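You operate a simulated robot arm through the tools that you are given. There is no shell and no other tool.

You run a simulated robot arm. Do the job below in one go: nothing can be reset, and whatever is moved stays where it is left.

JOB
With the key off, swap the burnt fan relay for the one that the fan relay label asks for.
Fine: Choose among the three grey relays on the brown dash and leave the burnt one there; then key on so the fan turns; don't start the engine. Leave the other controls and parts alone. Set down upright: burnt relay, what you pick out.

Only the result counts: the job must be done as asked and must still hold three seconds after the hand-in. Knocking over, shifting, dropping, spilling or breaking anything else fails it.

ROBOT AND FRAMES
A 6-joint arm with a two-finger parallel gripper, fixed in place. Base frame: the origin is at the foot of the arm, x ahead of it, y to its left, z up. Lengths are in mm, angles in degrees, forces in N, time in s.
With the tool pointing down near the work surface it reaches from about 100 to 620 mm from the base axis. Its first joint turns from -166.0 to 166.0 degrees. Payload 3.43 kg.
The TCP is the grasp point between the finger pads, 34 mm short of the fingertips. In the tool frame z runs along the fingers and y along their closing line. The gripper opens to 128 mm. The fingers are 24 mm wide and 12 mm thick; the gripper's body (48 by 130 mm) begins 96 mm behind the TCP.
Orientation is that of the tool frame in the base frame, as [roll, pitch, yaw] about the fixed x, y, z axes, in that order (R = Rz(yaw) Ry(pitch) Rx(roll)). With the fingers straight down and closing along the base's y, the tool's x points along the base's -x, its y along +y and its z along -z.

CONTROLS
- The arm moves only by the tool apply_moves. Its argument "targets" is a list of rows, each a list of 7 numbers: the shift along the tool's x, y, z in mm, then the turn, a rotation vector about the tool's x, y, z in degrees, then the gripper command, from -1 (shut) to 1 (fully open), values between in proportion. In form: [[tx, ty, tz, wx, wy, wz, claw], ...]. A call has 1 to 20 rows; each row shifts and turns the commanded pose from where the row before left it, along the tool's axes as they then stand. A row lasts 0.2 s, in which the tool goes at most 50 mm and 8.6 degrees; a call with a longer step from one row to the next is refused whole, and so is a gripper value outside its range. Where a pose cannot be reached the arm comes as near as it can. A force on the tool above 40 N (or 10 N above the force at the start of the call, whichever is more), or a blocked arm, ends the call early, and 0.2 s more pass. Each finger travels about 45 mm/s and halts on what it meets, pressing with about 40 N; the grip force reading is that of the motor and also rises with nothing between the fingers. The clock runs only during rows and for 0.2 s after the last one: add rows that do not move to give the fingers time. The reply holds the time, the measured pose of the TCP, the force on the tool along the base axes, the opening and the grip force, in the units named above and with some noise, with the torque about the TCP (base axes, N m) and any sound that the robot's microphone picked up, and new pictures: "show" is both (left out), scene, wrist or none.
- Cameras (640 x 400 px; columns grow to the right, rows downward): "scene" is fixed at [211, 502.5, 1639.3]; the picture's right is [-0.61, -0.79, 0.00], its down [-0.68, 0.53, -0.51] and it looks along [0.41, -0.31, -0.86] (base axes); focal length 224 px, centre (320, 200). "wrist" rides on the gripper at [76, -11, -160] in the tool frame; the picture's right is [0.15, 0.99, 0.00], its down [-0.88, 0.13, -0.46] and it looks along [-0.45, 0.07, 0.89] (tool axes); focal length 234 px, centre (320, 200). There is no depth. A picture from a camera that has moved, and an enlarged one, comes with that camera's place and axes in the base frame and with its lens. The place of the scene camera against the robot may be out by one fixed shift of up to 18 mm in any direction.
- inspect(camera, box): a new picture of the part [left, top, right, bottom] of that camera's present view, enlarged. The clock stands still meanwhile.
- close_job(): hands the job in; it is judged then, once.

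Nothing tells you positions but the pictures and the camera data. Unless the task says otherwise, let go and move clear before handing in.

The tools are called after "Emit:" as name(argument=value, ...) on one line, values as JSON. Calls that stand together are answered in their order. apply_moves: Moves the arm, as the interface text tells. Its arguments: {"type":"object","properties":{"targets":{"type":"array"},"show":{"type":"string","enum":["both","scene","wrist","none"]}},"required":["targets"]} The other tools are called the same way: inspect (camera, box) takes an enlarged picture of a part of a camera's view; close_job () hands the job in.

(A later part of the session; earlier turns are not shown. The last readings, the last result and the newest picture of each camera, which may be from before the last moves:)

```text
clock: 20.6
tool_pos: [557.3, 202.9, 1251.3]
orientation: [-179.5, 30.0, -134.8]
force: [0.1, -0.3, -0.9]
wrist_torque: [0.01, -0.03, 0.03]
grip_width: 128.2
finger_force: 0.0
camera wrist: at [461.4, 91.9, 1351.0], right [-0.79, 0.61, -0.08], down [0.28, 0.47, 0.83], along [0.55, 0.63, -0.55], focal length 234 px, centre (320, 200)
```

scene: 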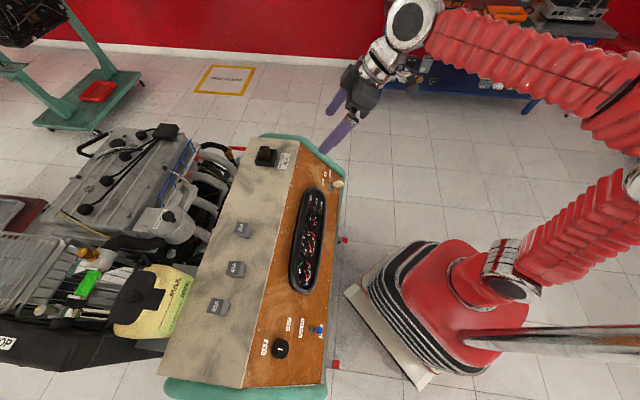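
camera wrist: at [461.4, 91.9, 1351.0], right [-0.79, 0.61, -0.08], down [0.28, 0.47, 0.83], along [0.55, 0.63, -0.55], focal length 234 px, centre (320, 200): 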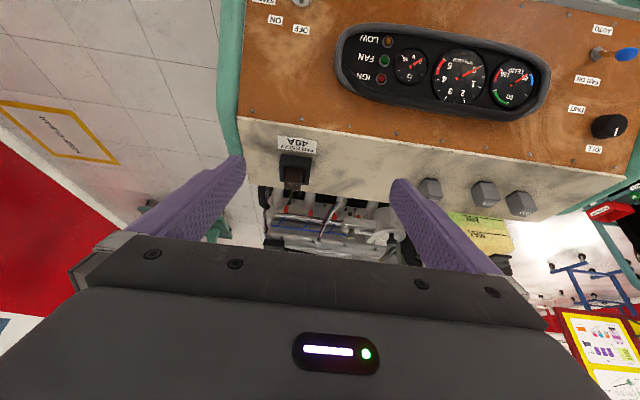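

Good view of the socket and all three spare relays. I'll enlarge both areas for measurement.

Emit:
inspect(camera="wrist", box=[256, 130, 336, 180])

Emit:
inspect(camera="wrist", box=[256, 165, 336, 215])

Emit:
inspect(camera="wrist", box=[410, 160, 554, 250])

```text
8.00 times, centred on (296, 155) of wrist
camera zoom: at [461.4, 91.9, 1351.0], right [-0.79, 0.61, -0.08], down [0.28, 0.47, 0.83], along [0.55, 0.63, -0.55], focal length 1873 px, centre (512, 560)
```

zoom: 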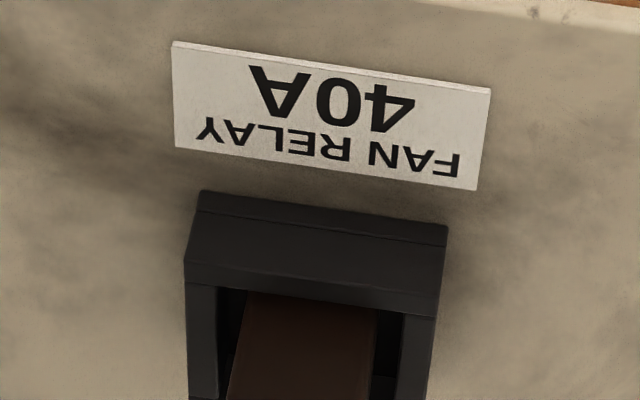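

```text
8.00 times, centred on (296, 190) of wrist
camera zoom: at [461.4, 91.9, 1351.0], right [-0.79, 0.61, -0.08], down [0.28, 0.47, 0.83], along [0.55, 0.63, -0.55], focal length 1873 px, centre (512, 280)
```

zoom: 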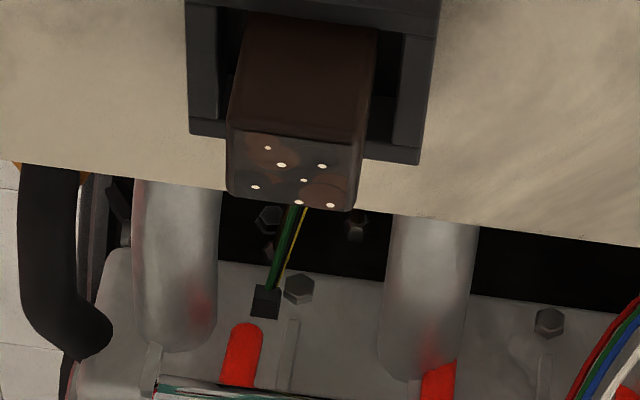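

```text
4.44 times, centred on (482, 205) of wrist
camera zoom: at [461.4, 91.9, 1351.0], right [-0.79, 0.61, -0.08], down [0.28, 0.47, 0.83], along [0.55, 0.63, -0.55], focal length 1041 px, centre (-400, 178)
```

zoom: 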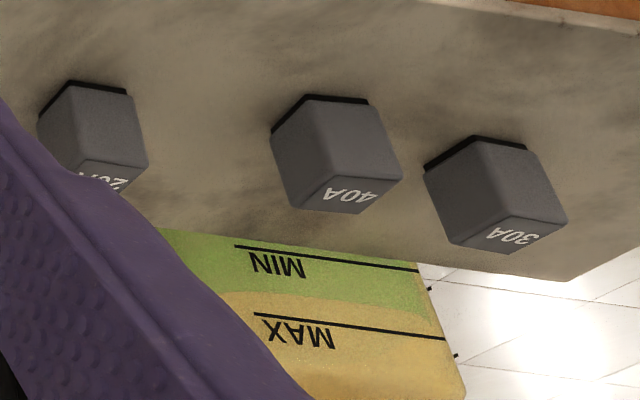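

Burnt relay top is about (738.5, 331.5, 1088), with the socket rim near z 1063 and the shelf surface near z 1042. I'll set a 20° tilt and hover above the burnt relay with the fingers partly closed.

Emit:
apply_moves(targets=[[0, 0, 0, 0, 5, 0.6, 0.6], [0, 0, 0, 0, 5, 0, 0.3], [-34, -7.1, 29.7, 0, 0, 0, 0.1], [-34, -7.1, 29.7, 0, 0, 0, 0.0], [-34, -7.1, 29.7, 0, 0, 0, 0.0], [-34, -7.1, 29.7, 0, 0, 0, 0.0], [-34, -7.1, 29.7, 0, 0, 0, 0.0], [0, 0, 0, 0, 0, 0, 0.0]], show="both")

Emit:
inspect(camera="wrist", box=[240, 110, 400, 210])

Emit:
inspect(camera="scene", box=[224, 115, 320, 175])

```text
clock: 22.4
tool_pos: [734.4, 326.4, 1164.5]
orientation: [-179.8, 19.8, -135.6]
force: [0.0, 0.5, 0.9]
wrist_torque: [-0.04, -0.03, 0.05]
grip_width: 64.0
finger_force: 0.1
camera wrist: at [652.1, 229.5, 1288.5], right [-0.79, 0.61, -0.05], down [0.39, 0.56, 0.73], along [0.48, 0.55, -0.68], focal length 234 px, centre (320, 200)
```

scene: 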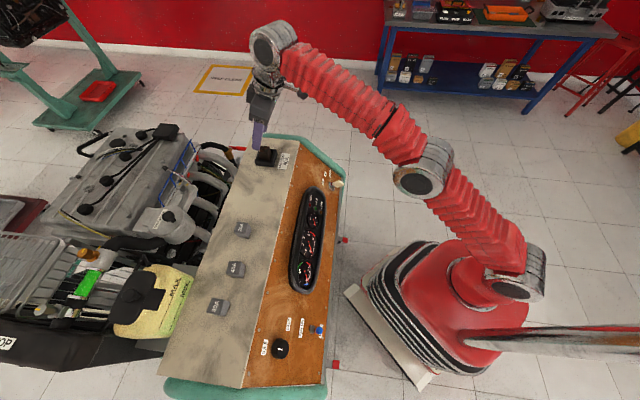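
wrist: 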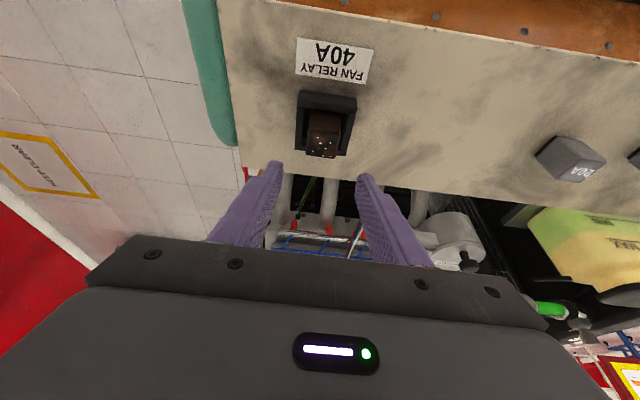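

```text
4.00 times, centred on (320, 160) of wrist
camera zoom: at [652.1, 229.5, 1288.5], right [-0.79, 0.61, -0.05], down [0.39, 0.56, 0.73], along [0.48, 0.55, -0.68], focal length 937 px, centre (320, 360)
```

zoom: 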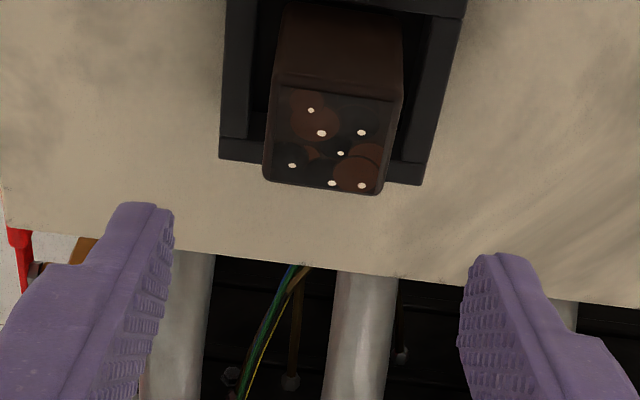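

```text
6.67 times, centred on (272, 145) of scene
camera zoom: at [211.0, 502.5, 1639.3], right [-0.61, -0.79, 0.0], down [-0.68, 0.53, -0.51], along [0.41, -0.31, -0.86], focal length 1493 px, centre (640, 567)
```

zoom: 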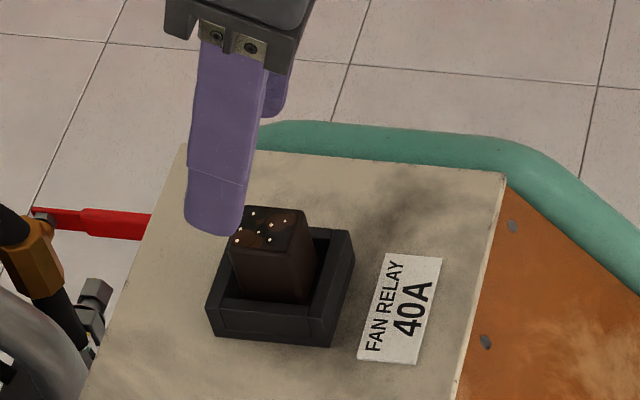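

Hovering correctly, with the lateral offset under 1 mm. I'll zoom in to check the yaw of the relay and socket relative to the fingers.

Emit:
inspect(camera="wrist", box=[280, 85, 376, 145])

Emit:
inspect(camera="wrist", box=[288, 110, 368, 160])

```text
6.67 times, centred on (328, 115) of wrist
camera zoom: at [652.1, 229.5, 1288.5], right [-0.79, 0.61, -0.05], down [0.39, 0.56, 0.73], along [0.48, 0.55, -0.68], focal length 1561 px, centre (267, 767)
```

zoom: 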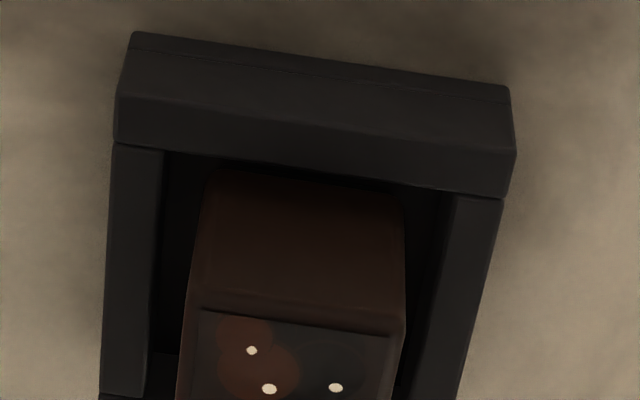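

```text
8.00 times, centred on (328, 135) of wrist
camera zoom: at [652.1, 229.5, 1288.5], right [-0.79, 0.61, -0.05], down [0.39, 0.56, 0.73], along [0.48, 0.55, -0.68], focal length 1873 px, centre (256, 720)
```

zoom: 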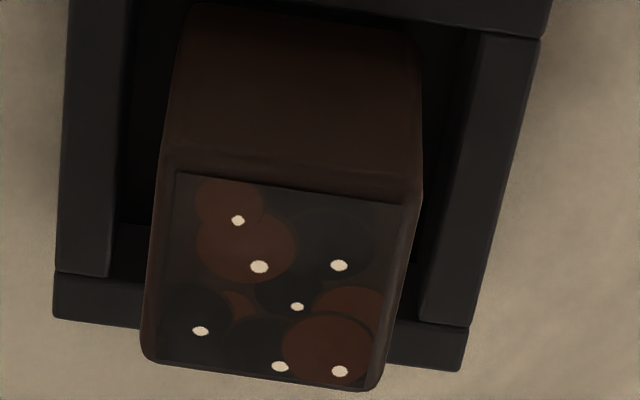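

Everything in the socket is about 1° off my yaw. I'll rotate 1°, then descend so the fingertips stop just above the socket rim on either side of the burnt relay.

Emit:
apply_moves(targets=[[0, 0, 0, 0, 0, -1.0, -0.1], [6.1, 0.1, 14.15, 0, 0, 0, -0.1], [6.1, 0.1, 14.15, 0, 0, 0, -0.1], [6.1, 0.1, 14.15, 0, 0, 0, -0.1], [6.1, 0.1, 14.15, 0, 0, 0, -0.1], [0, 0, 0, 0, 0, 0, -0.1]], show="both")

Emit:
inspect(camera="wrist", box=[240, 110, 400, 210])

Emit:
inspect(camera="scene", box=[224, 115, 320, 175])

```text
clock: 23.8
tool_pos: [733.5, 321.8, 1103.7]
orientation: [-179.5, 20.0, -134.6]
force: [0.5, -1.3, -0.8]
wrist_torque: [-0.03, -0.01, -0.02]
grip_width: 57.3
finger_force: 0.0
camera wrist: at [651.7, 225.6, 1228.6], right [-0.8, 0.6, -0.06], down [0.38, 0.57, 0.73], along [0.47, 0.56, -0.68], focal length 234 px, centre (320, 200)
```

scene: 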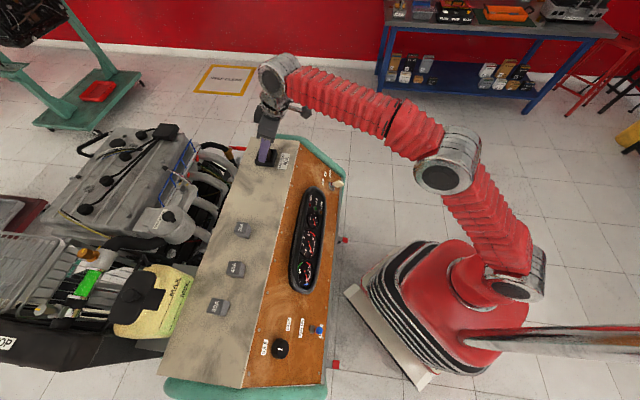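
wrist: 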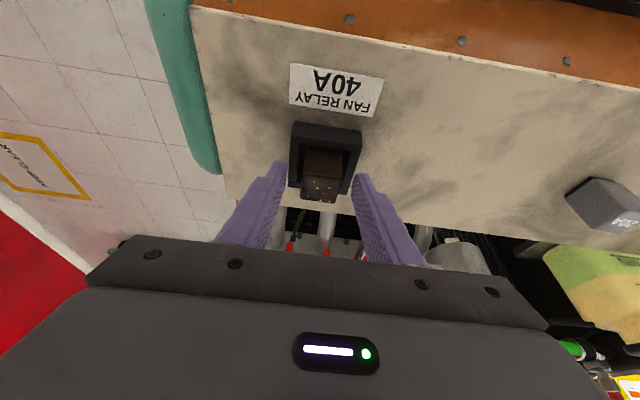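

```text
4.00 times, centred on (320, 160) of wrist
camera zoom: at [651.7, 225.6, 1228.6], right [-0.8, 0.6, -0.06], down [0.38, 0.57, 0.73], along [0.47, 0.56, -0.68], focal length 937 px, centre (320, 360)
```

zoom: 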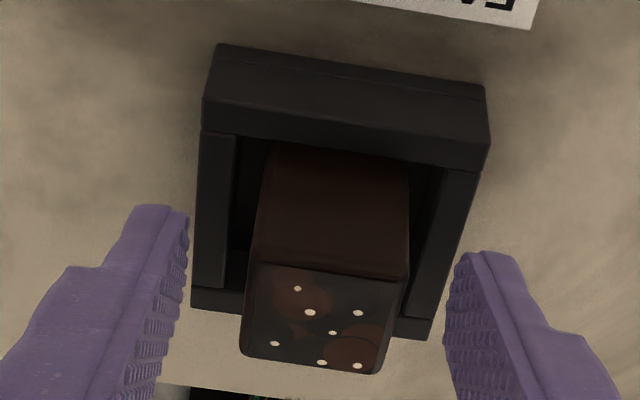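

```text
6.67 times, centred on (272, 145) of scene
camera zoom: at [211.0, 502.5, 1639.3], right [-0.61, -0.79, 0.0], down [-0.68, 0.53, -0.51], along [0.41, -0.31, -0.86], focal length 1493 px, centre (640, 567)
```

zoom: 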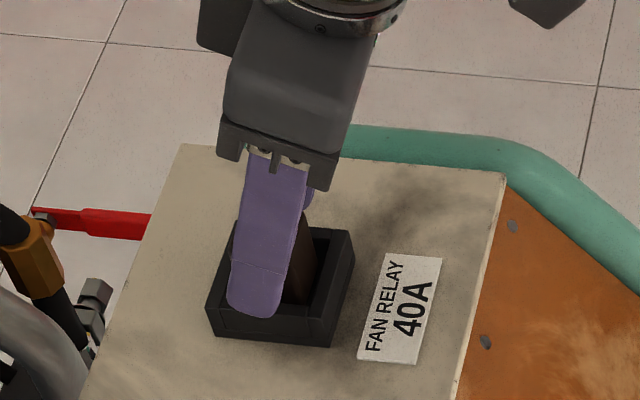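

The relay is about 1 mm to one side of centre. I'll shift over and close on it.

Emit:
apply_moves(targets=[[0, 1.2, 0, 0, 0, 0, -0.1], [0, 0, 0, 0, 0, 0, -0.35], [0, 0, 0, 0, 0, 0, -0.6], [0, 0, 0, 0, 0, 0, -1], [0, 0, 0, 0, 0, 0, -1], [0, 0, 0, 0, 0, 0, -1]], show="wrist")

Emit:
inspect(camera="wrist", box=[240, 110, 400, 210])

```text
clock: 25.2
tool_pos: [732.9, 324.0, 1103.8]
orientation: [-179.6, 20.0, -134.6]
force: [0.5, -0.2, 0.3]
wrist_torque: [-0.01, -0.02, 0.0]
grip_width: 30.6
finger_force: 39.7
camera wrist: at [651.3, 226.2, 1228.4], right [-0.8, 0.6, -0.06], down [0.38, 0.57, 0.73], along [0.47, 0.56, -0.68], focal length 234 px, centre (320, 200)
```

wrist: 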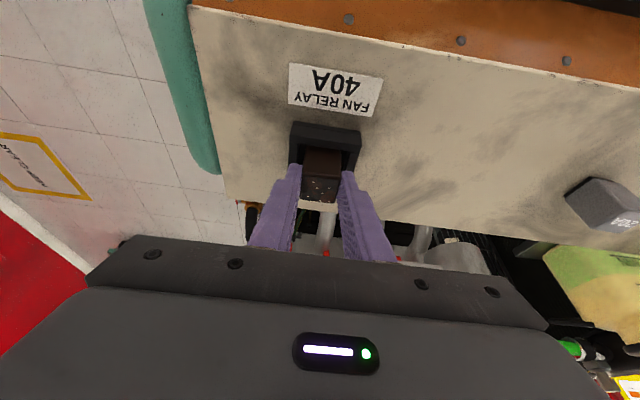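

```text
4.00 times, centred on (320, 160) of wrist
camera zoom: at [651.3, 226.2, 1228.4], right [-0.8, 0.6, -0.06], down [0.38, 0.57, 0.73], along [0.47, 0.56, -0.68], focal length 937 px, centre (320, 360)
```

zoom: 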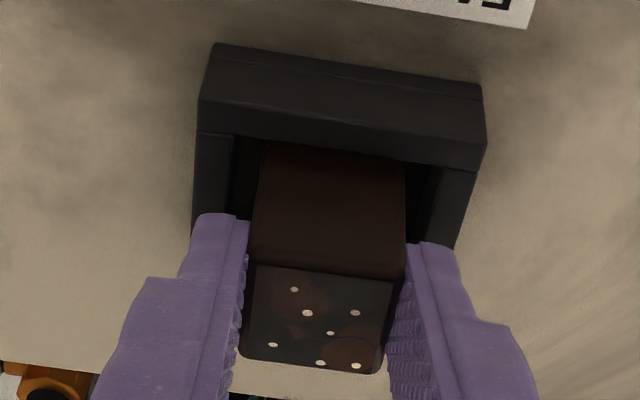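

Gripped evenly at 30.6 mm with no side load. Now I'll pull straight up.

Emit:
apply_moves(targets=[[-1.7, 0, -4.7, 0, 0, 0, -1], [-1.7, 0, -4.7, 0, 0, 0, -1], [-3.42, 0, -9.4, 0, 0, 0, -1], [-3.42, 0, -9.4, 0, 0, 0, -1], [-3.42, 0, -9.4, 0, 0, 0, -1], [0, 0, 0, 0, 0, 0, -1]], show="both")

Emit:
inspect(camera="wrist", box=[240, 90, 400, 190])

Emit:
inspect(camera="scene", box=[224, 115, 320, 175])

```text
clock: 26.6
tool_pos: [731.5, 321.7, 1144.9]
orientation: [-179.5, 20.0, -134.5]
force: [0.6, -0.2, -0.5]
wrist_torque: [-0.02, 0.01, 0.01]
grip_width: 30.9
finger_force: 39.9
camera wrist: at [650.3, 225.2, 1268.8], right [-0.8, 0.6, -0.06], down [0.38, 0.57, 0.73], along [0.47, 0.56, -0.68], focal length 234 px, centre (320, 200)
```

scene: 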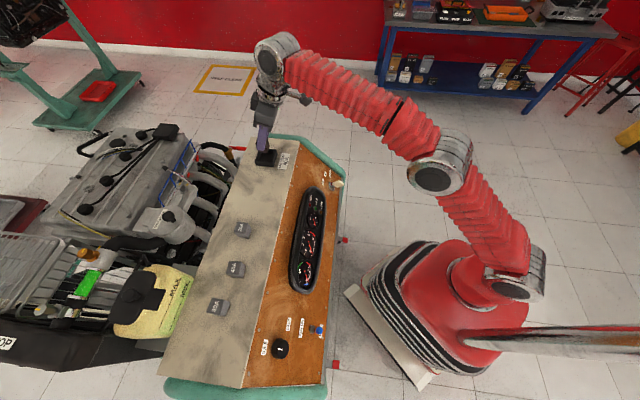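
wrist: 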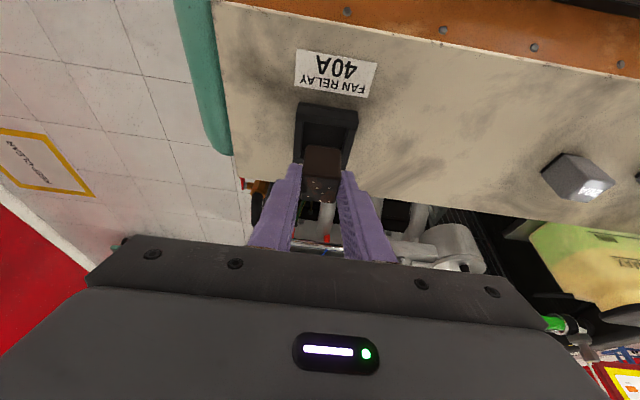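

```text
4.00 times, centred on (320, 140) of wrist
camera zoom: at [650.3, 225.2, 1268.8], right [-0.8, 0.6, -0.06], down [0.38, 0.57, 0.73], along [0.47, 0.56, -0.68], focal length 937 px, centre (320, 440)
```

zoom: 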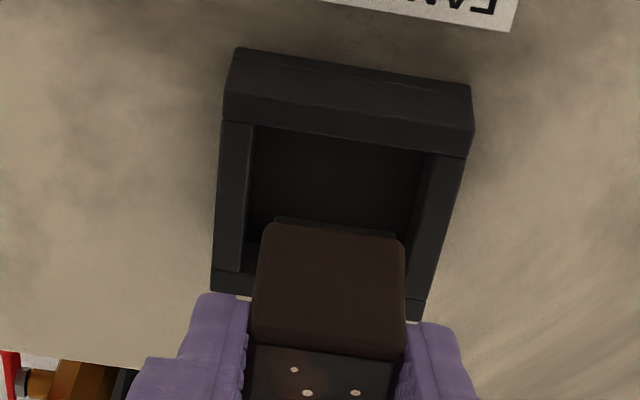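

```text
6.67 times, centred on (272, 145) of scene
camera zoom: at [211.0, 502.5, 1639.3], right [-0.61, -0.79, 0.0], down [-0.68, 0.53, -0.51], along [0.41, -0.31, -0.86], focal length 1493 px, centre (640, 567)
```

zoom: 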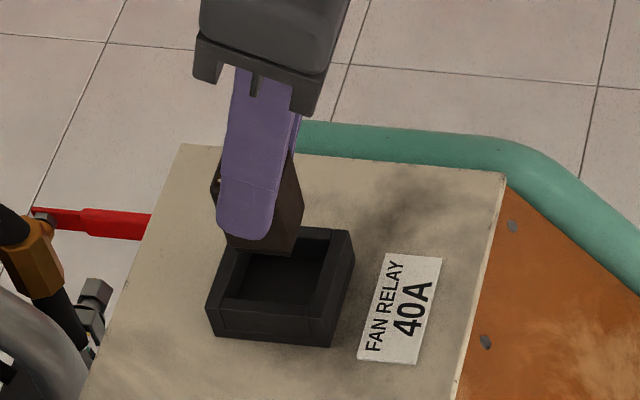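

The burnt relay is free and upright in the fingers. I'll lift a bit more and carry it along the shelf to the clear area between the socket and the 20A relay.

Emit:
apply_moves(targets=[[-6.84, 0, -18.8, 0, 0, 0, -1], [4.9, 44.8, -1.8, 0, 0, 0, -1], [4.9, 44.8, -1.8, 0, 0, 0, -1], [4.9, 44.8, -1.8, 0, 0, 0, -1], [0, 0, 0, 0, 0, 0, -1]], show="both")

Emit:
inspect(camera="wrist", box=[200, 80, 440, 230])

Emit:
inspect(camera="scene", box=[200, 130, 328, 210])

```text
clock: 27.8
tool_pos: [621.6, 404.9, 1164.4]
orientation: [-179.4, 20.0, -134.6]
force: [-0.8, 0.2, 0.1]
wrist_torque: [0.01, 0.01, 0.02]
grip_width: 30.6
finger_force: 40.4
camera wrist: at [541.6, 308.3, 1288.8], right [-0.8, 0.6, -0.06], down [0.38, 0.57, 0.73], along [0.47, 0.56, -0.68], focal length 234 px, centre (320, 200)
```

scene: 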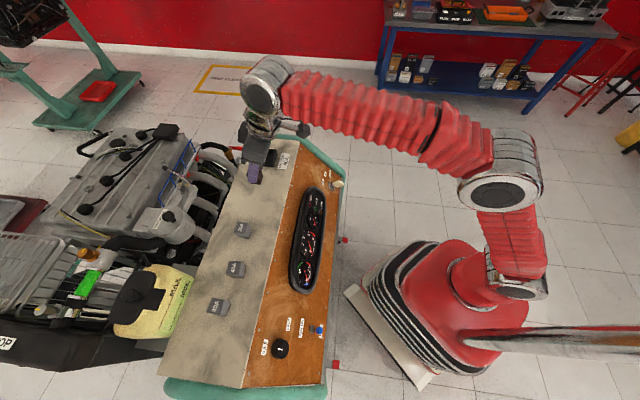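
wrist: 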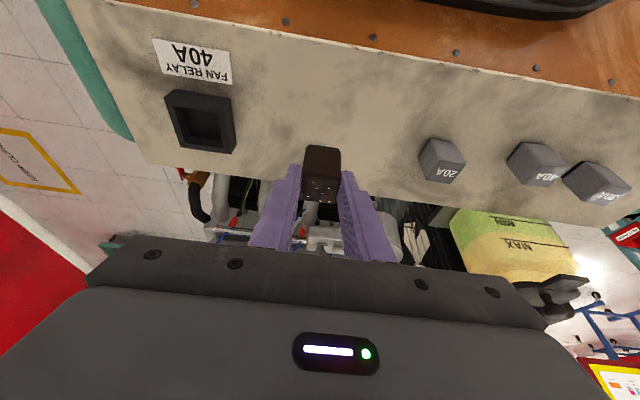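

```text
2.67 times, centred on (320, 155) of wrist
camera zoom: at [541.6, 308.3, 1288.8], right [-0.8, 0.6, -0.06], down [0.38, 0.57, 0.73], along [0.47, 0.56, -0.68], focal length 624 px, centre (320, 320)
```

zoom: 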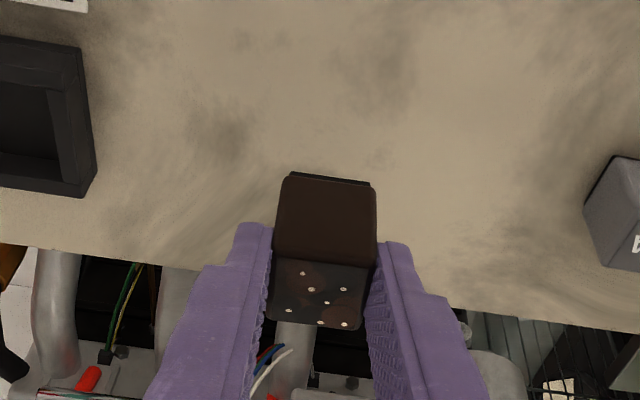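

```text
5.00 times, centred on (264, 170) of scene
camera zoom: at [211.0, 502.5, 1639.3], right [-0.61, -0.79, 0.0], down [-0.68, 0.53, -0.51], along [0.41, -0.31, -0.86], focal length 1120 px, centre (600, 350)
```

zoom: 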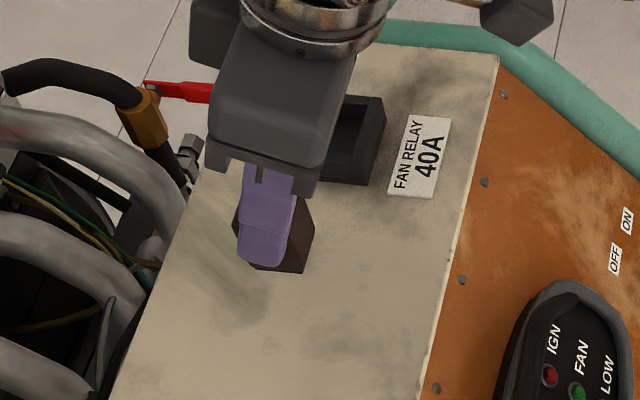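

The spot below is clear, well inside the shelf edges. I'll lower most of the way, then creep down until contact.

Emit:
apply_moves(targets=[[4.45, 0, 12.2, 0, 0, 0, -1], [4.45, 0, 12.2, 0, 0, 0, -1], [4.45, 0, 12.2, 0, 0, 0, -1], [4.45, 0, 12.2, 0, 0, 0, -1], [1.03, 0, 2.82, 0, 0, 0, -1], [0, 0, 0, 0, 0, 0, -1]], show="both")

Emit:
inspect(camera="wrist", box=[240, 110, 400, 210])

Emit:
inspect(camera="scene", box=[216, 150, 312, 210])

```text
clock: 29.2
tool_pos: [624.4, 405.4, 1108.0]
orientation: [-179.5, 20.0, -134.6]
force: [0.4, -0.1, -0.9]
wrist_torque: [0.03, 0.02, 0.0]
grip_width: 30.7
finger_force: 39.9
camera wrist: at [543.7, 308.3, 1233.0], right [-0.8, 0.6, -0.06], down [0.38, 0.57, 0.73], along [0.47, 0.56, -0.68], focal length 234 px, centre (320, 200)
```

scene: 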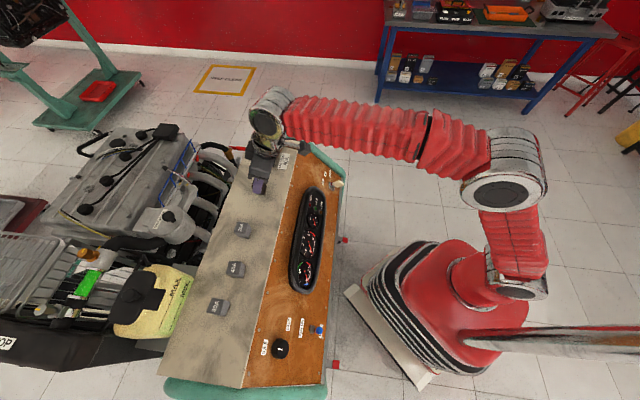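
wrist: 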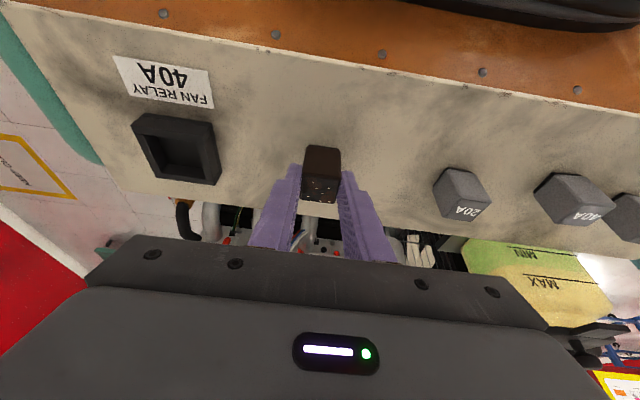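

```text
4.00 times, centred on (320, 160) of wrist
camera zoom: at [543.7, 308.3, 1233.0], right [-0.8, 0.6, -0.06], down [0.38, 0.57, 0.73], along [0.47, 0.56, -0.68], focal length 937 px, centre (320, 360)
```

zoom: 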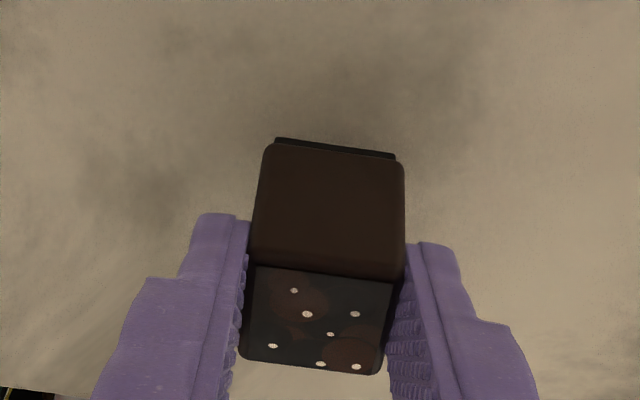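

```text
6.67 times, centred on (264, 180) of scene
camera zoom: at [211.0, 502.5, 1639.3], right [-0.61, -0.79, 0.0], down [-0.68, 0.53, -0.51], along [0.41, -0.31, -0.86], focal length 1493 px, centre (693, 333)
```

zoom: 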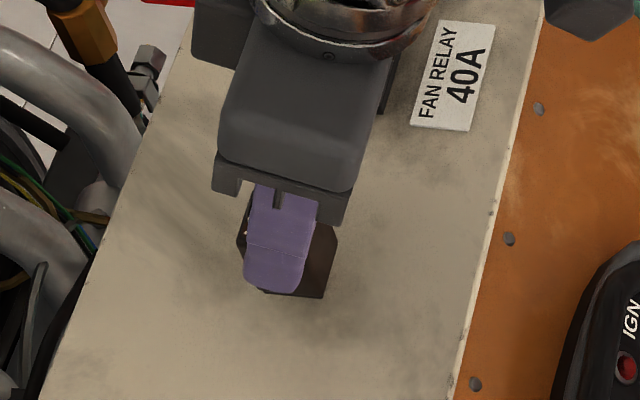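

There's still a small gap. I'll creep down in 1 mm steps and watch for contact.

Emit:
apply_moves(targets=[[0.34, 0, 0.94, 0, 0, 0, -1], [0.34, 0, 0.94, 0, 0, 0, -1], [0.34, 0, 0.94, 0, 0, 0, -1], [0.34, 0, 0.94, 0, 0, 0, -1], [0, 0, 0, 0, 0, 0, -1]], show="none")

```text
clock: 30.4
tool_pos: [624.9, 407.5, 1105.1]
orientation: [-179.4, 20.0, -134.6]
force: [0.7, 0.1, 0.1]
wrist_torque: [0.03, 0.02, 0.0]
grip_width: 30.7
finger_force: 39.8
```

No contact yet. I'll keep creeping down.

Emit:
apply_moves(targets=[[0.34, 0, 0.94, 0, 0, 0, -1], [0.34, 0, 0.94, 0, 0, 0, -1], [0.34, 0, 0.94, 0, 0, 0, -1], [0.34, 0, 0.94, 0, 0, 0, -1], [0, 0, 0, 0, 0, 0, -1]], show="none")

```text
clock: 31.6
tool_pos: [625.0, 406.8, 1101.2]
orientation: [-179.5, 20.0, -134.6]
force: [0.0, 0.8, 0.1]
wrist_torque: [0.02, 0.03, 0.0]
grip_width: 31.0
finger_force: 40.1
```

Still free at z 1101. I'll continue in small steps.

Emit:
apply_moves(targets=[[0.34, 0, 0.94, 0, 0, 0, -1], [0.34, 0, 0.94, 0, 0, 0, -1], [0.34, 0, 0.94, 0, 0, 0, -1], [0, 0, 0, 0, 0, 0, -1]], show="wrist")

Emit:
inspect(camera="wrist", box=[260, 120, 380, 195])

```text
clock: 32.6
tool_pos: [624.9, 406.5, 1098.0]
orientation: [-179.6, 19.9, -134.5]
force: [-0.4, -0.2, -0.5]
wrist_torque: [-0.04, -0.01, -0.02]
grip_width: 30.4
finger_force: 40.7
camera wrist: at [544.1, 308.9, 1222.4], right [-0.8, 0.6, -0.06], down [0.38, 0.57, 0.73], along [0.47, 0.56, -0.68], focal length 234 px, centre (320, 200)
```

wrist: 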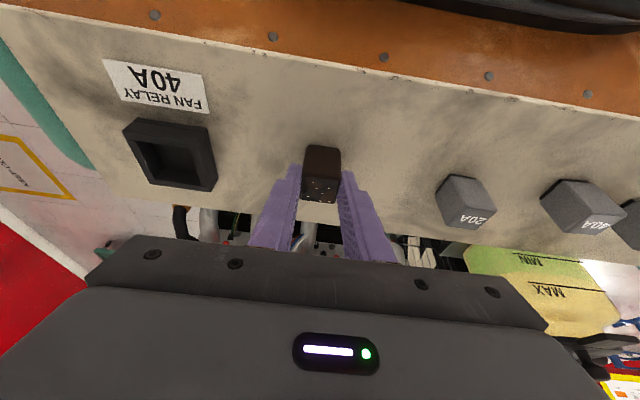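

```text
5.33 times, centred on (320, 158) of wrist
camera zoom: at [544.1, 308.9, 1222.4], right [-0.8, 0.6, -0.06], down [0.38, 0.57, 0.73], along [0.47, 0.56, -0.68], focal length 1249 px, centre (320, 427)
```

zoom: 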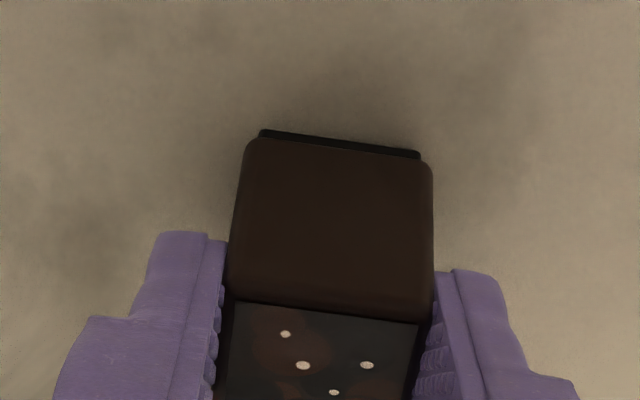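

The base still looks a few millimetres above the shelf. I'll continue in 1 mm steps.

Emit:
apply_moves(targets=[[0.34, 0, 0.94, 0, 0, 0, -1], [0.34, 0, 0.94, 0, 0, 0, -1], [0.34, 0, 0.94, 0, 0, 0, -1], [0, 0, 0, 0, 0, 0, -1]], show="none")

```text
clock: 33.6
tool_pos: [626.0, 406.2, 1096.9]
orientation: [-179.4, 20.3, -134.6]
force: [-0.5, -1.3, 15.8]
wrist_torque: [0.07, 0.03, 0.0]
grip_width: 30.7
finger_force: 39.9
```

Contact at about 16 N with TCP z near 1097, so the relay is on the shelf. I'll unload slightly, open the fingers and rise straight up.

Emit:
apply_moves(targets=[[-0.45, 0, -1.22, 0, 0, 0, -1], [0, 0, 0, 0, 0, 0, -1], [0, 0, 0, 0, 0, 0, -0.4], [0, 0, 0, 0, 0, 0, -0.2], [0, 0, 0, 0, 0, 0, -0.1], [0, 0, 0, 0, 0, 0, -0.1]], show="wrist")

Emit:
inspect(camera="wrist", box=[240, 110, 400, 210])

```text
clock: 35.0
tool_pos: [625.2, 406.3, 1094.9]
orientation: [-179.5, 20.0, -134.5]
force: [0.3, -0.7, 0.4]
wrist_torque: [0.01, -0.01, -0.04]
grip_width: 57.5
finger_force: 0.1
camera wrist: at [544.7, 309.5, 1220.4], right [-0.8, 0.6, -0.06], down [0.38, 0.57, 0.73], along [0.47, 0.56, -0.68], focal length 234 px, centre (320, 200)
```

wrist: 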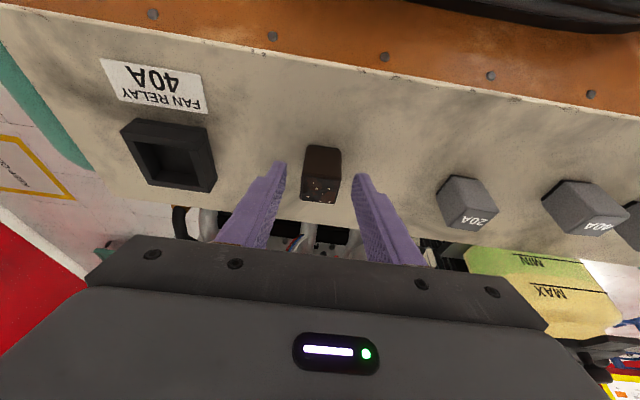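

```text
4.00 times, centred on (320, 160) of wrist
camera zoom: at [544.7, 309.5, 1220.4], right [-0.8, 0.6, -0.06], down [0.38, 0.57, 0.73], along [0.47, 0.56, -0.68], focal length 937 px, centre (320, 360)
```

zoom: 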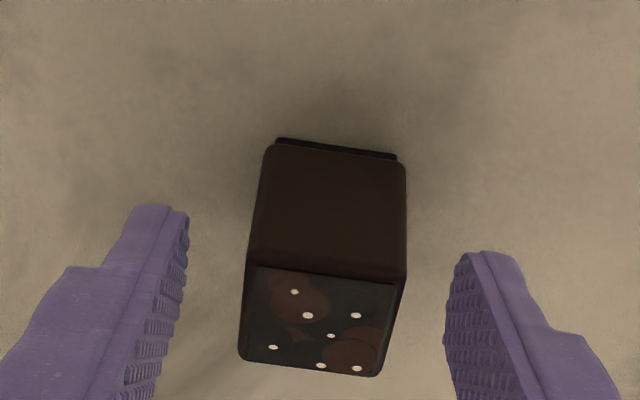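

The burnt relay stands upright on the shelf on its own. I'll rise clear and move along to hover above the 40A relay.

Emit:
apply_moves(targets=[[-5, 0, -13.8, 0, 0, 0, -0.1], [-11, 0, -30.2, 0, 0, 0, -0.05], [-11.3, 0, -31, 0, 0, 0, 0], [1.53, 40, -0.56, 0, 0, 0, 0], [1.53, 40, -0.56, 0, 0, 0, 0], [1.53, 40, -0.56, 0, 0, 0, 0], [1.53, 40, -0.56, 0, 0, 0, 0], [1.53, 40, -0.56, 0, 0, 0, 0], [1.53, 40, -0.56, 0, 0, 0, 0], [0, 0, 0, 0, 0, 0, 0]], show="both")

Emit:
inspect(camera="wrist", box=[240, 100, 400, 200])

Emit:
inspect(camera="scene", box=[190, 190, 318, 270])

Emit:
inspect(camera="scene", box=[216, 140, 312, 200])

```text
clock: 37.2
tool_pos: [446.4, 568.9, 1171.4]
orientation: [-179.3, 20.0, -134.6]
force: [-0.3, 0.1, -0.1]
wrist_torque: [0.03, -0.02, 0.0]
grip_width: 64.0
finger_force: 0.0
camera wrist: at [366.0, 472.4, 1296.9], right [-0.8, 0.6, -0.06], down [0.38, 0.57, 0.73], along [0.47, 0.56, -0.68], focal length 234 px, centre (320, 200)
```

scene: 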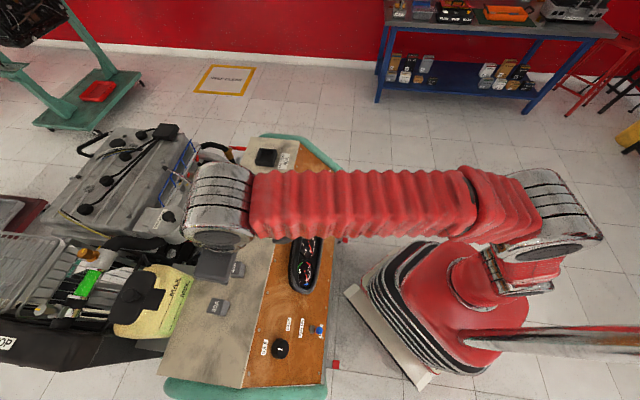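
wrist: 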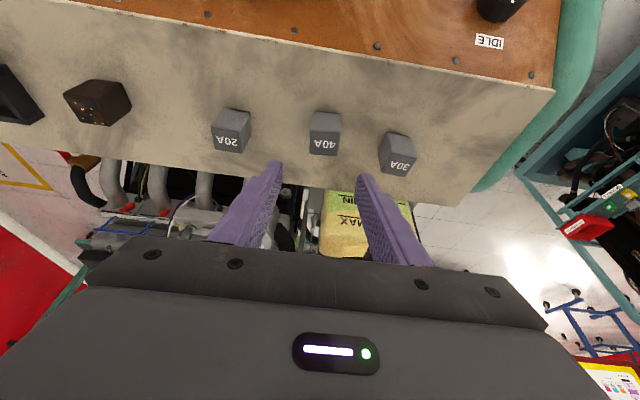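

```text
4.00 times, centred on (320, 150) of wrist
camera zoom: at [366.0, 472.4, 1296.9], right [-0.8, 0.6, -0.06], down [0.38, 0.57, 0.73], along [0.47, 0.56, -0.68], focal length 937 px, centre (320, 400)
```

zoom: 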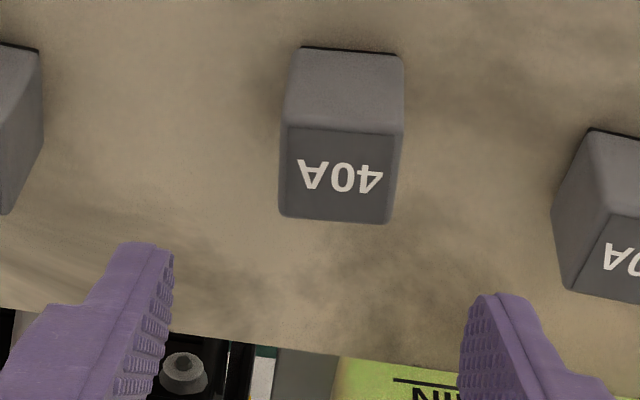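

```text
5.00 times, centred on (254, 230) of scene
camera zoom: at [211.0, 502.5, 1639.3], right [-0.61, -0.79, 0.0], down [-0.68, 0.53, -0.51], along [0.41, -0.31, -0.86], focal length 1120 px, centre (650, 50)
```

zoom: 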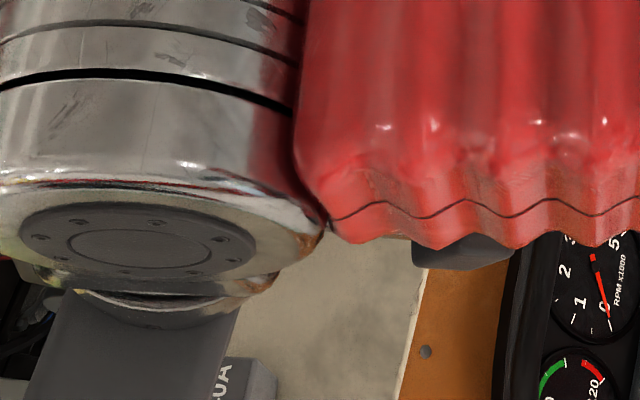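

```text
6.67 times, centred on (264, 170) of scene
camera zoom: at [211.0, 502.5, 1639.3], right [-0.61, -0.79, 0.0], down [-0.68, 0.53, -0.51], along [0.41, -0.31, -0.86], focal length 1493 px, centre (693, 400)
```

zoom: 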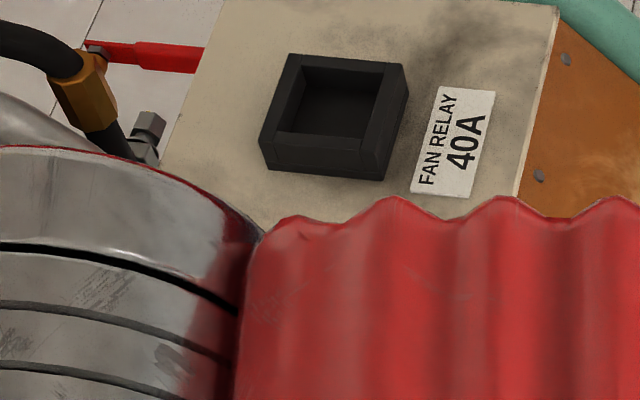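

I'm above the 40A relay, and it looks rotated a few degrees from my fingers. A tighter zoom will give me its exact yaw.

Emit:
inspect(camera="wrist", box=[293, 106, 357, 146])

Emit:
inspect(camera="wrist", box=[293, 120, 357, 160])

```text
10.00 times, centred on (325, 126) of wrist
camera zoom: at [366.0, 472.4, 1296.9], right [-0.8, 0.6, -0.06], down [0.38, 0.57, 0.73], along [0.47, 0.56, -0.68], focal length 2342 px, centre (270, 940)
```

zoom: 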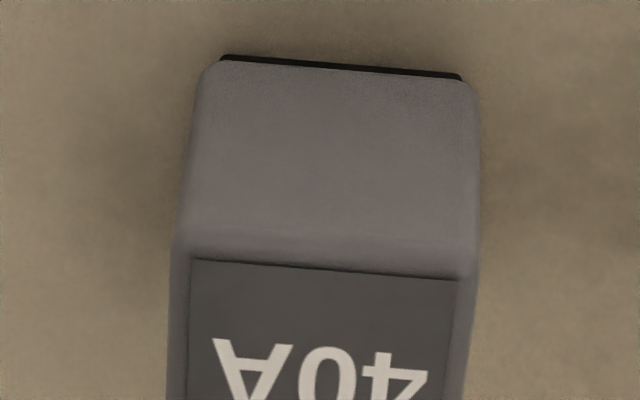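

```text
10.00 times, centred on (325, 140) of wrist
camera zoom: at [366.0, 472.4, 1296.9], right [-0.8, 0.6, -0.06], down [0.38, 0.57, 0.73], along [0.47, 0.56, -0.68], focal length 2342 px, centre (270, 800)
```

zoom: 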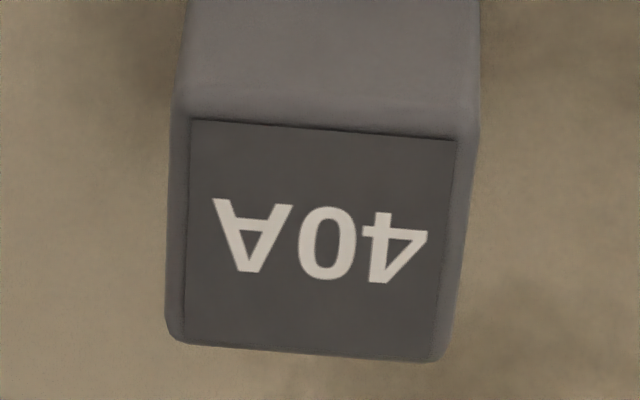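

The 40A relay is turned about 4.5° about the vertical, with its centre near (455.5, 579). I'll rotate to match and descend partway to re-check.

Emit:
apply_moves(targets=[[0, 0, 0, -1.54, 0, -4.23, 0], [2.7, -0.25, 15.5, 0, 0, 0, 0], [2.7, -0.25, 15.5, 0, 0, 0, 0], [0, 0, 0, 0, 0, 0, 0]], show="wrist")

Emit:
inspect(camera="wrist", box=[240, 100, 400, 200])

Emit:
inspect(camera="wrist", box=[281, 120, 361, 170])

```text
clock: 38.2
tool_pos: [450.3, 573.2, 1142.3]
orientation: [-179.4, 19.9, -130.1]
force: [-0.3, -0.2, -0.2]
wrist_torque: [0.01, 0.0, -0.01]
grip_width: 64.0
finger_force: 0.1
camera wrist: at [377.9, 469.6, 1266.7], right [-0.84, 0.53, -0.06], down [0.33, 0.6, 0.73], along [0.42, 0.59, -0.68], focal length 234 px, centre (320, 200)
```

wrist: 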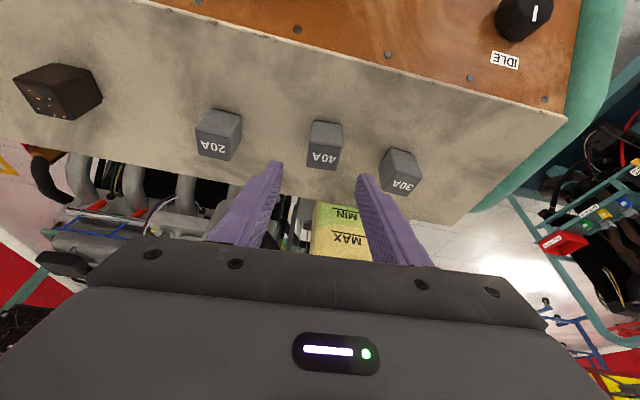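

```text
4.00 times, centred on (320, 150) of wrist
camera zoom: at [377.9, 469.6, 1266.7], right [-0.84, 0.53, -0.06], down [0.33, 0.6, 0.73], along [0.42, 0.59, -0.68], focal length 937 px, centre (320, 400)
```

zoom: 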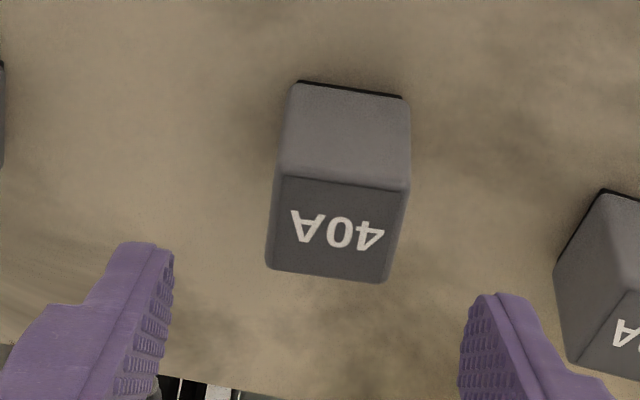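

```text
8.00 times, centred on (321, 145) of wrist
camera zoom: at [377.9, 469.6, 1266.7], right [-0.84, 0.53, -0.06], down [0.33, 0.6, 0.73], along [0.42, 0.59, -0.68], focal length 1873 px, centre (312, 640)
```

zoom: 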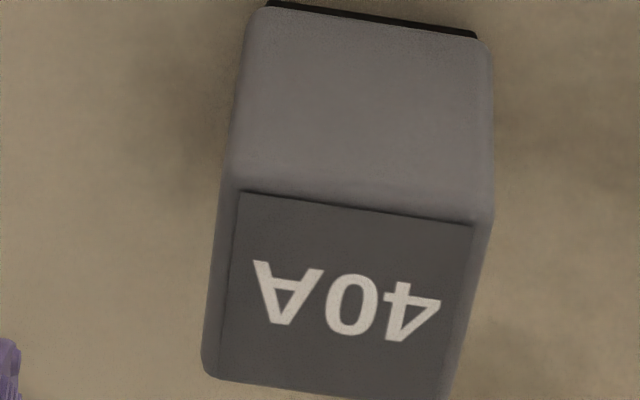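

Yaw matches now, and the relay is about 1.7 mm to the side. I'll shift and descend to grasp height.

Emit:
apply_moves(targets=[[0, 1.7, 0, 0, 0, 0, -0.1], [3.83, 0, 10.53, 0, 0, 0, -0.1], [3.83, 0, 10.53, 0, 0, 0, -0.1], [3.83, 0, 10.53, 0, 0, 0, -0.1], [3.83, 0, 10.53, 0, 0, 0, -0.1], [0, 0, 0, 0, 0, 0, -0.1]], show="wrist")

Emit:
inspect(camera="wrist", box=[240, 110, 400, 210])

```text
clock: 39.6
tool_pos: [451.2, 573.8, 1097.2]
orientation: [-179.3, 20.0, -130.1]
force: [-0.5, 0.5, 0.1]
wrist_torque: [0.01, -0.02, -0.02]
grip_width: 57.8
finger_force: 0.1
camera wrist: at [377.7, 470.9, 1222.0], right [-0.84, 0.53, -0.06], down [0.33, 0.6, 0.73], along [0.42, 0.59, -0.68], focal length 234 px, centre (320, 200)
```

wrist: 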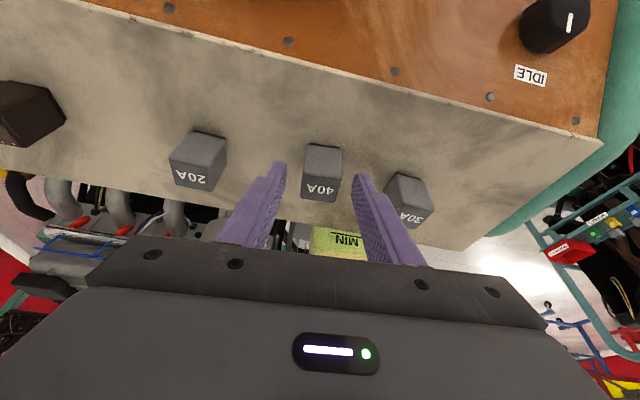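

```text
4.00 times, centred on (320, 160) of wrist
camera zoom: at [377.7, 470.9, 1222.0], right [-0.84, 0.53, -0.06], down [0.33, 0.6, 0.73], along [0.42, 0.59, -0.68], focal length 937 px, centre (320, 360)
```

zoom: 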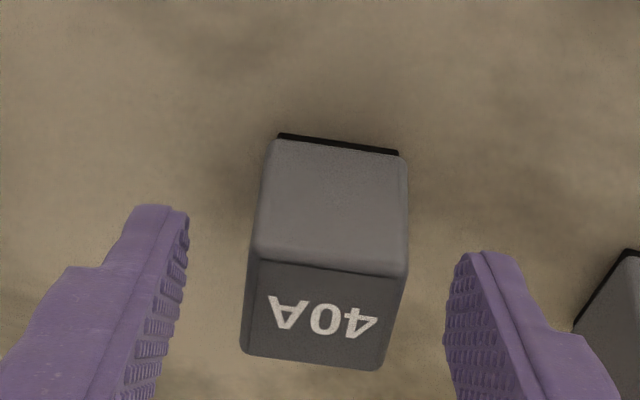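

The 40A relay sits in the same place relative to the fingers as the burnt one did. I'll close on it.

Emit:
apply_moves(targets=[[0, 0, 0, 0, 0, 0, -0.3], [0, 0, 0, 0, 0, 0, -0.5], [0, 0, 0, 0, 0, 0, -0.7], [0, 0, 0, 0, 0, 0, -1], [0, 0, 0, 0, 0, 0, -1], [0, 0, 0, 0, 0, 0, -1]], show="wrist")

Emit:
inspect(camera="wrist", box=[240, 110, 400, 210])

```text
clock: 41.0
tool_pos: [450.5, 574.5, 1098.1]
orientation: [-179.4, 19.8, -130.1]
force: [1.1, 0.0, 1.7]
wrist_torque: [0.02, -0.01, -0.02]
grip_width: 30.6
finger_force: 39.9
camera wrist: at [377.7, 470.9, 1222.1], right [-0.84, 0.53, -0.06], down [0.33, 0.6, 0.73], along [0.42, 0.59, -0.68], focal length 234 px, centre (320, 200)
```

wrist: 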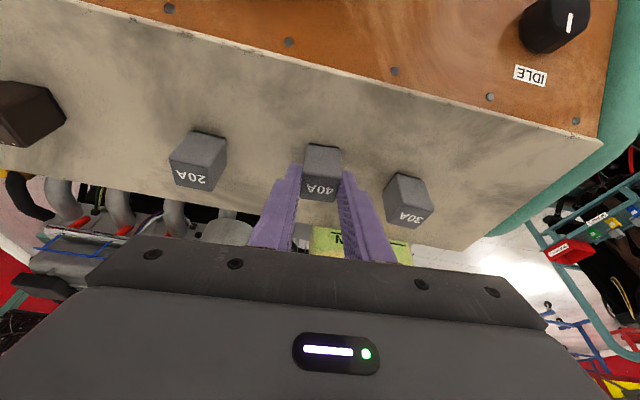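

```text
4.00 times, centred on (320, 160) of wrist
camera zoom: at [377.7, 470.9, 1222.1], right [-0.84, 0.53, -0.06], down [0.33, 0.6, 0.73], along [0.42, 0.59, -0.68], focal length 937 px, centre (320, 360)
```

zoom: 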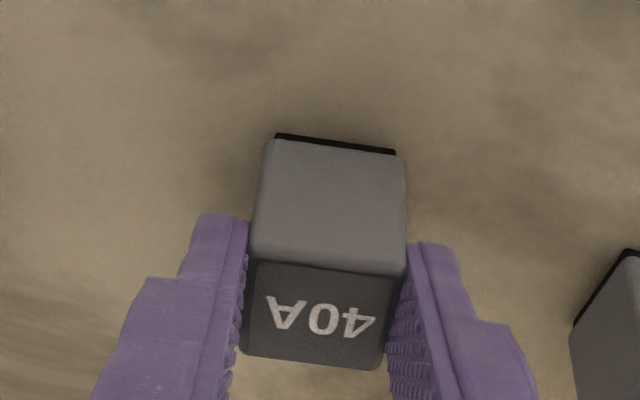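

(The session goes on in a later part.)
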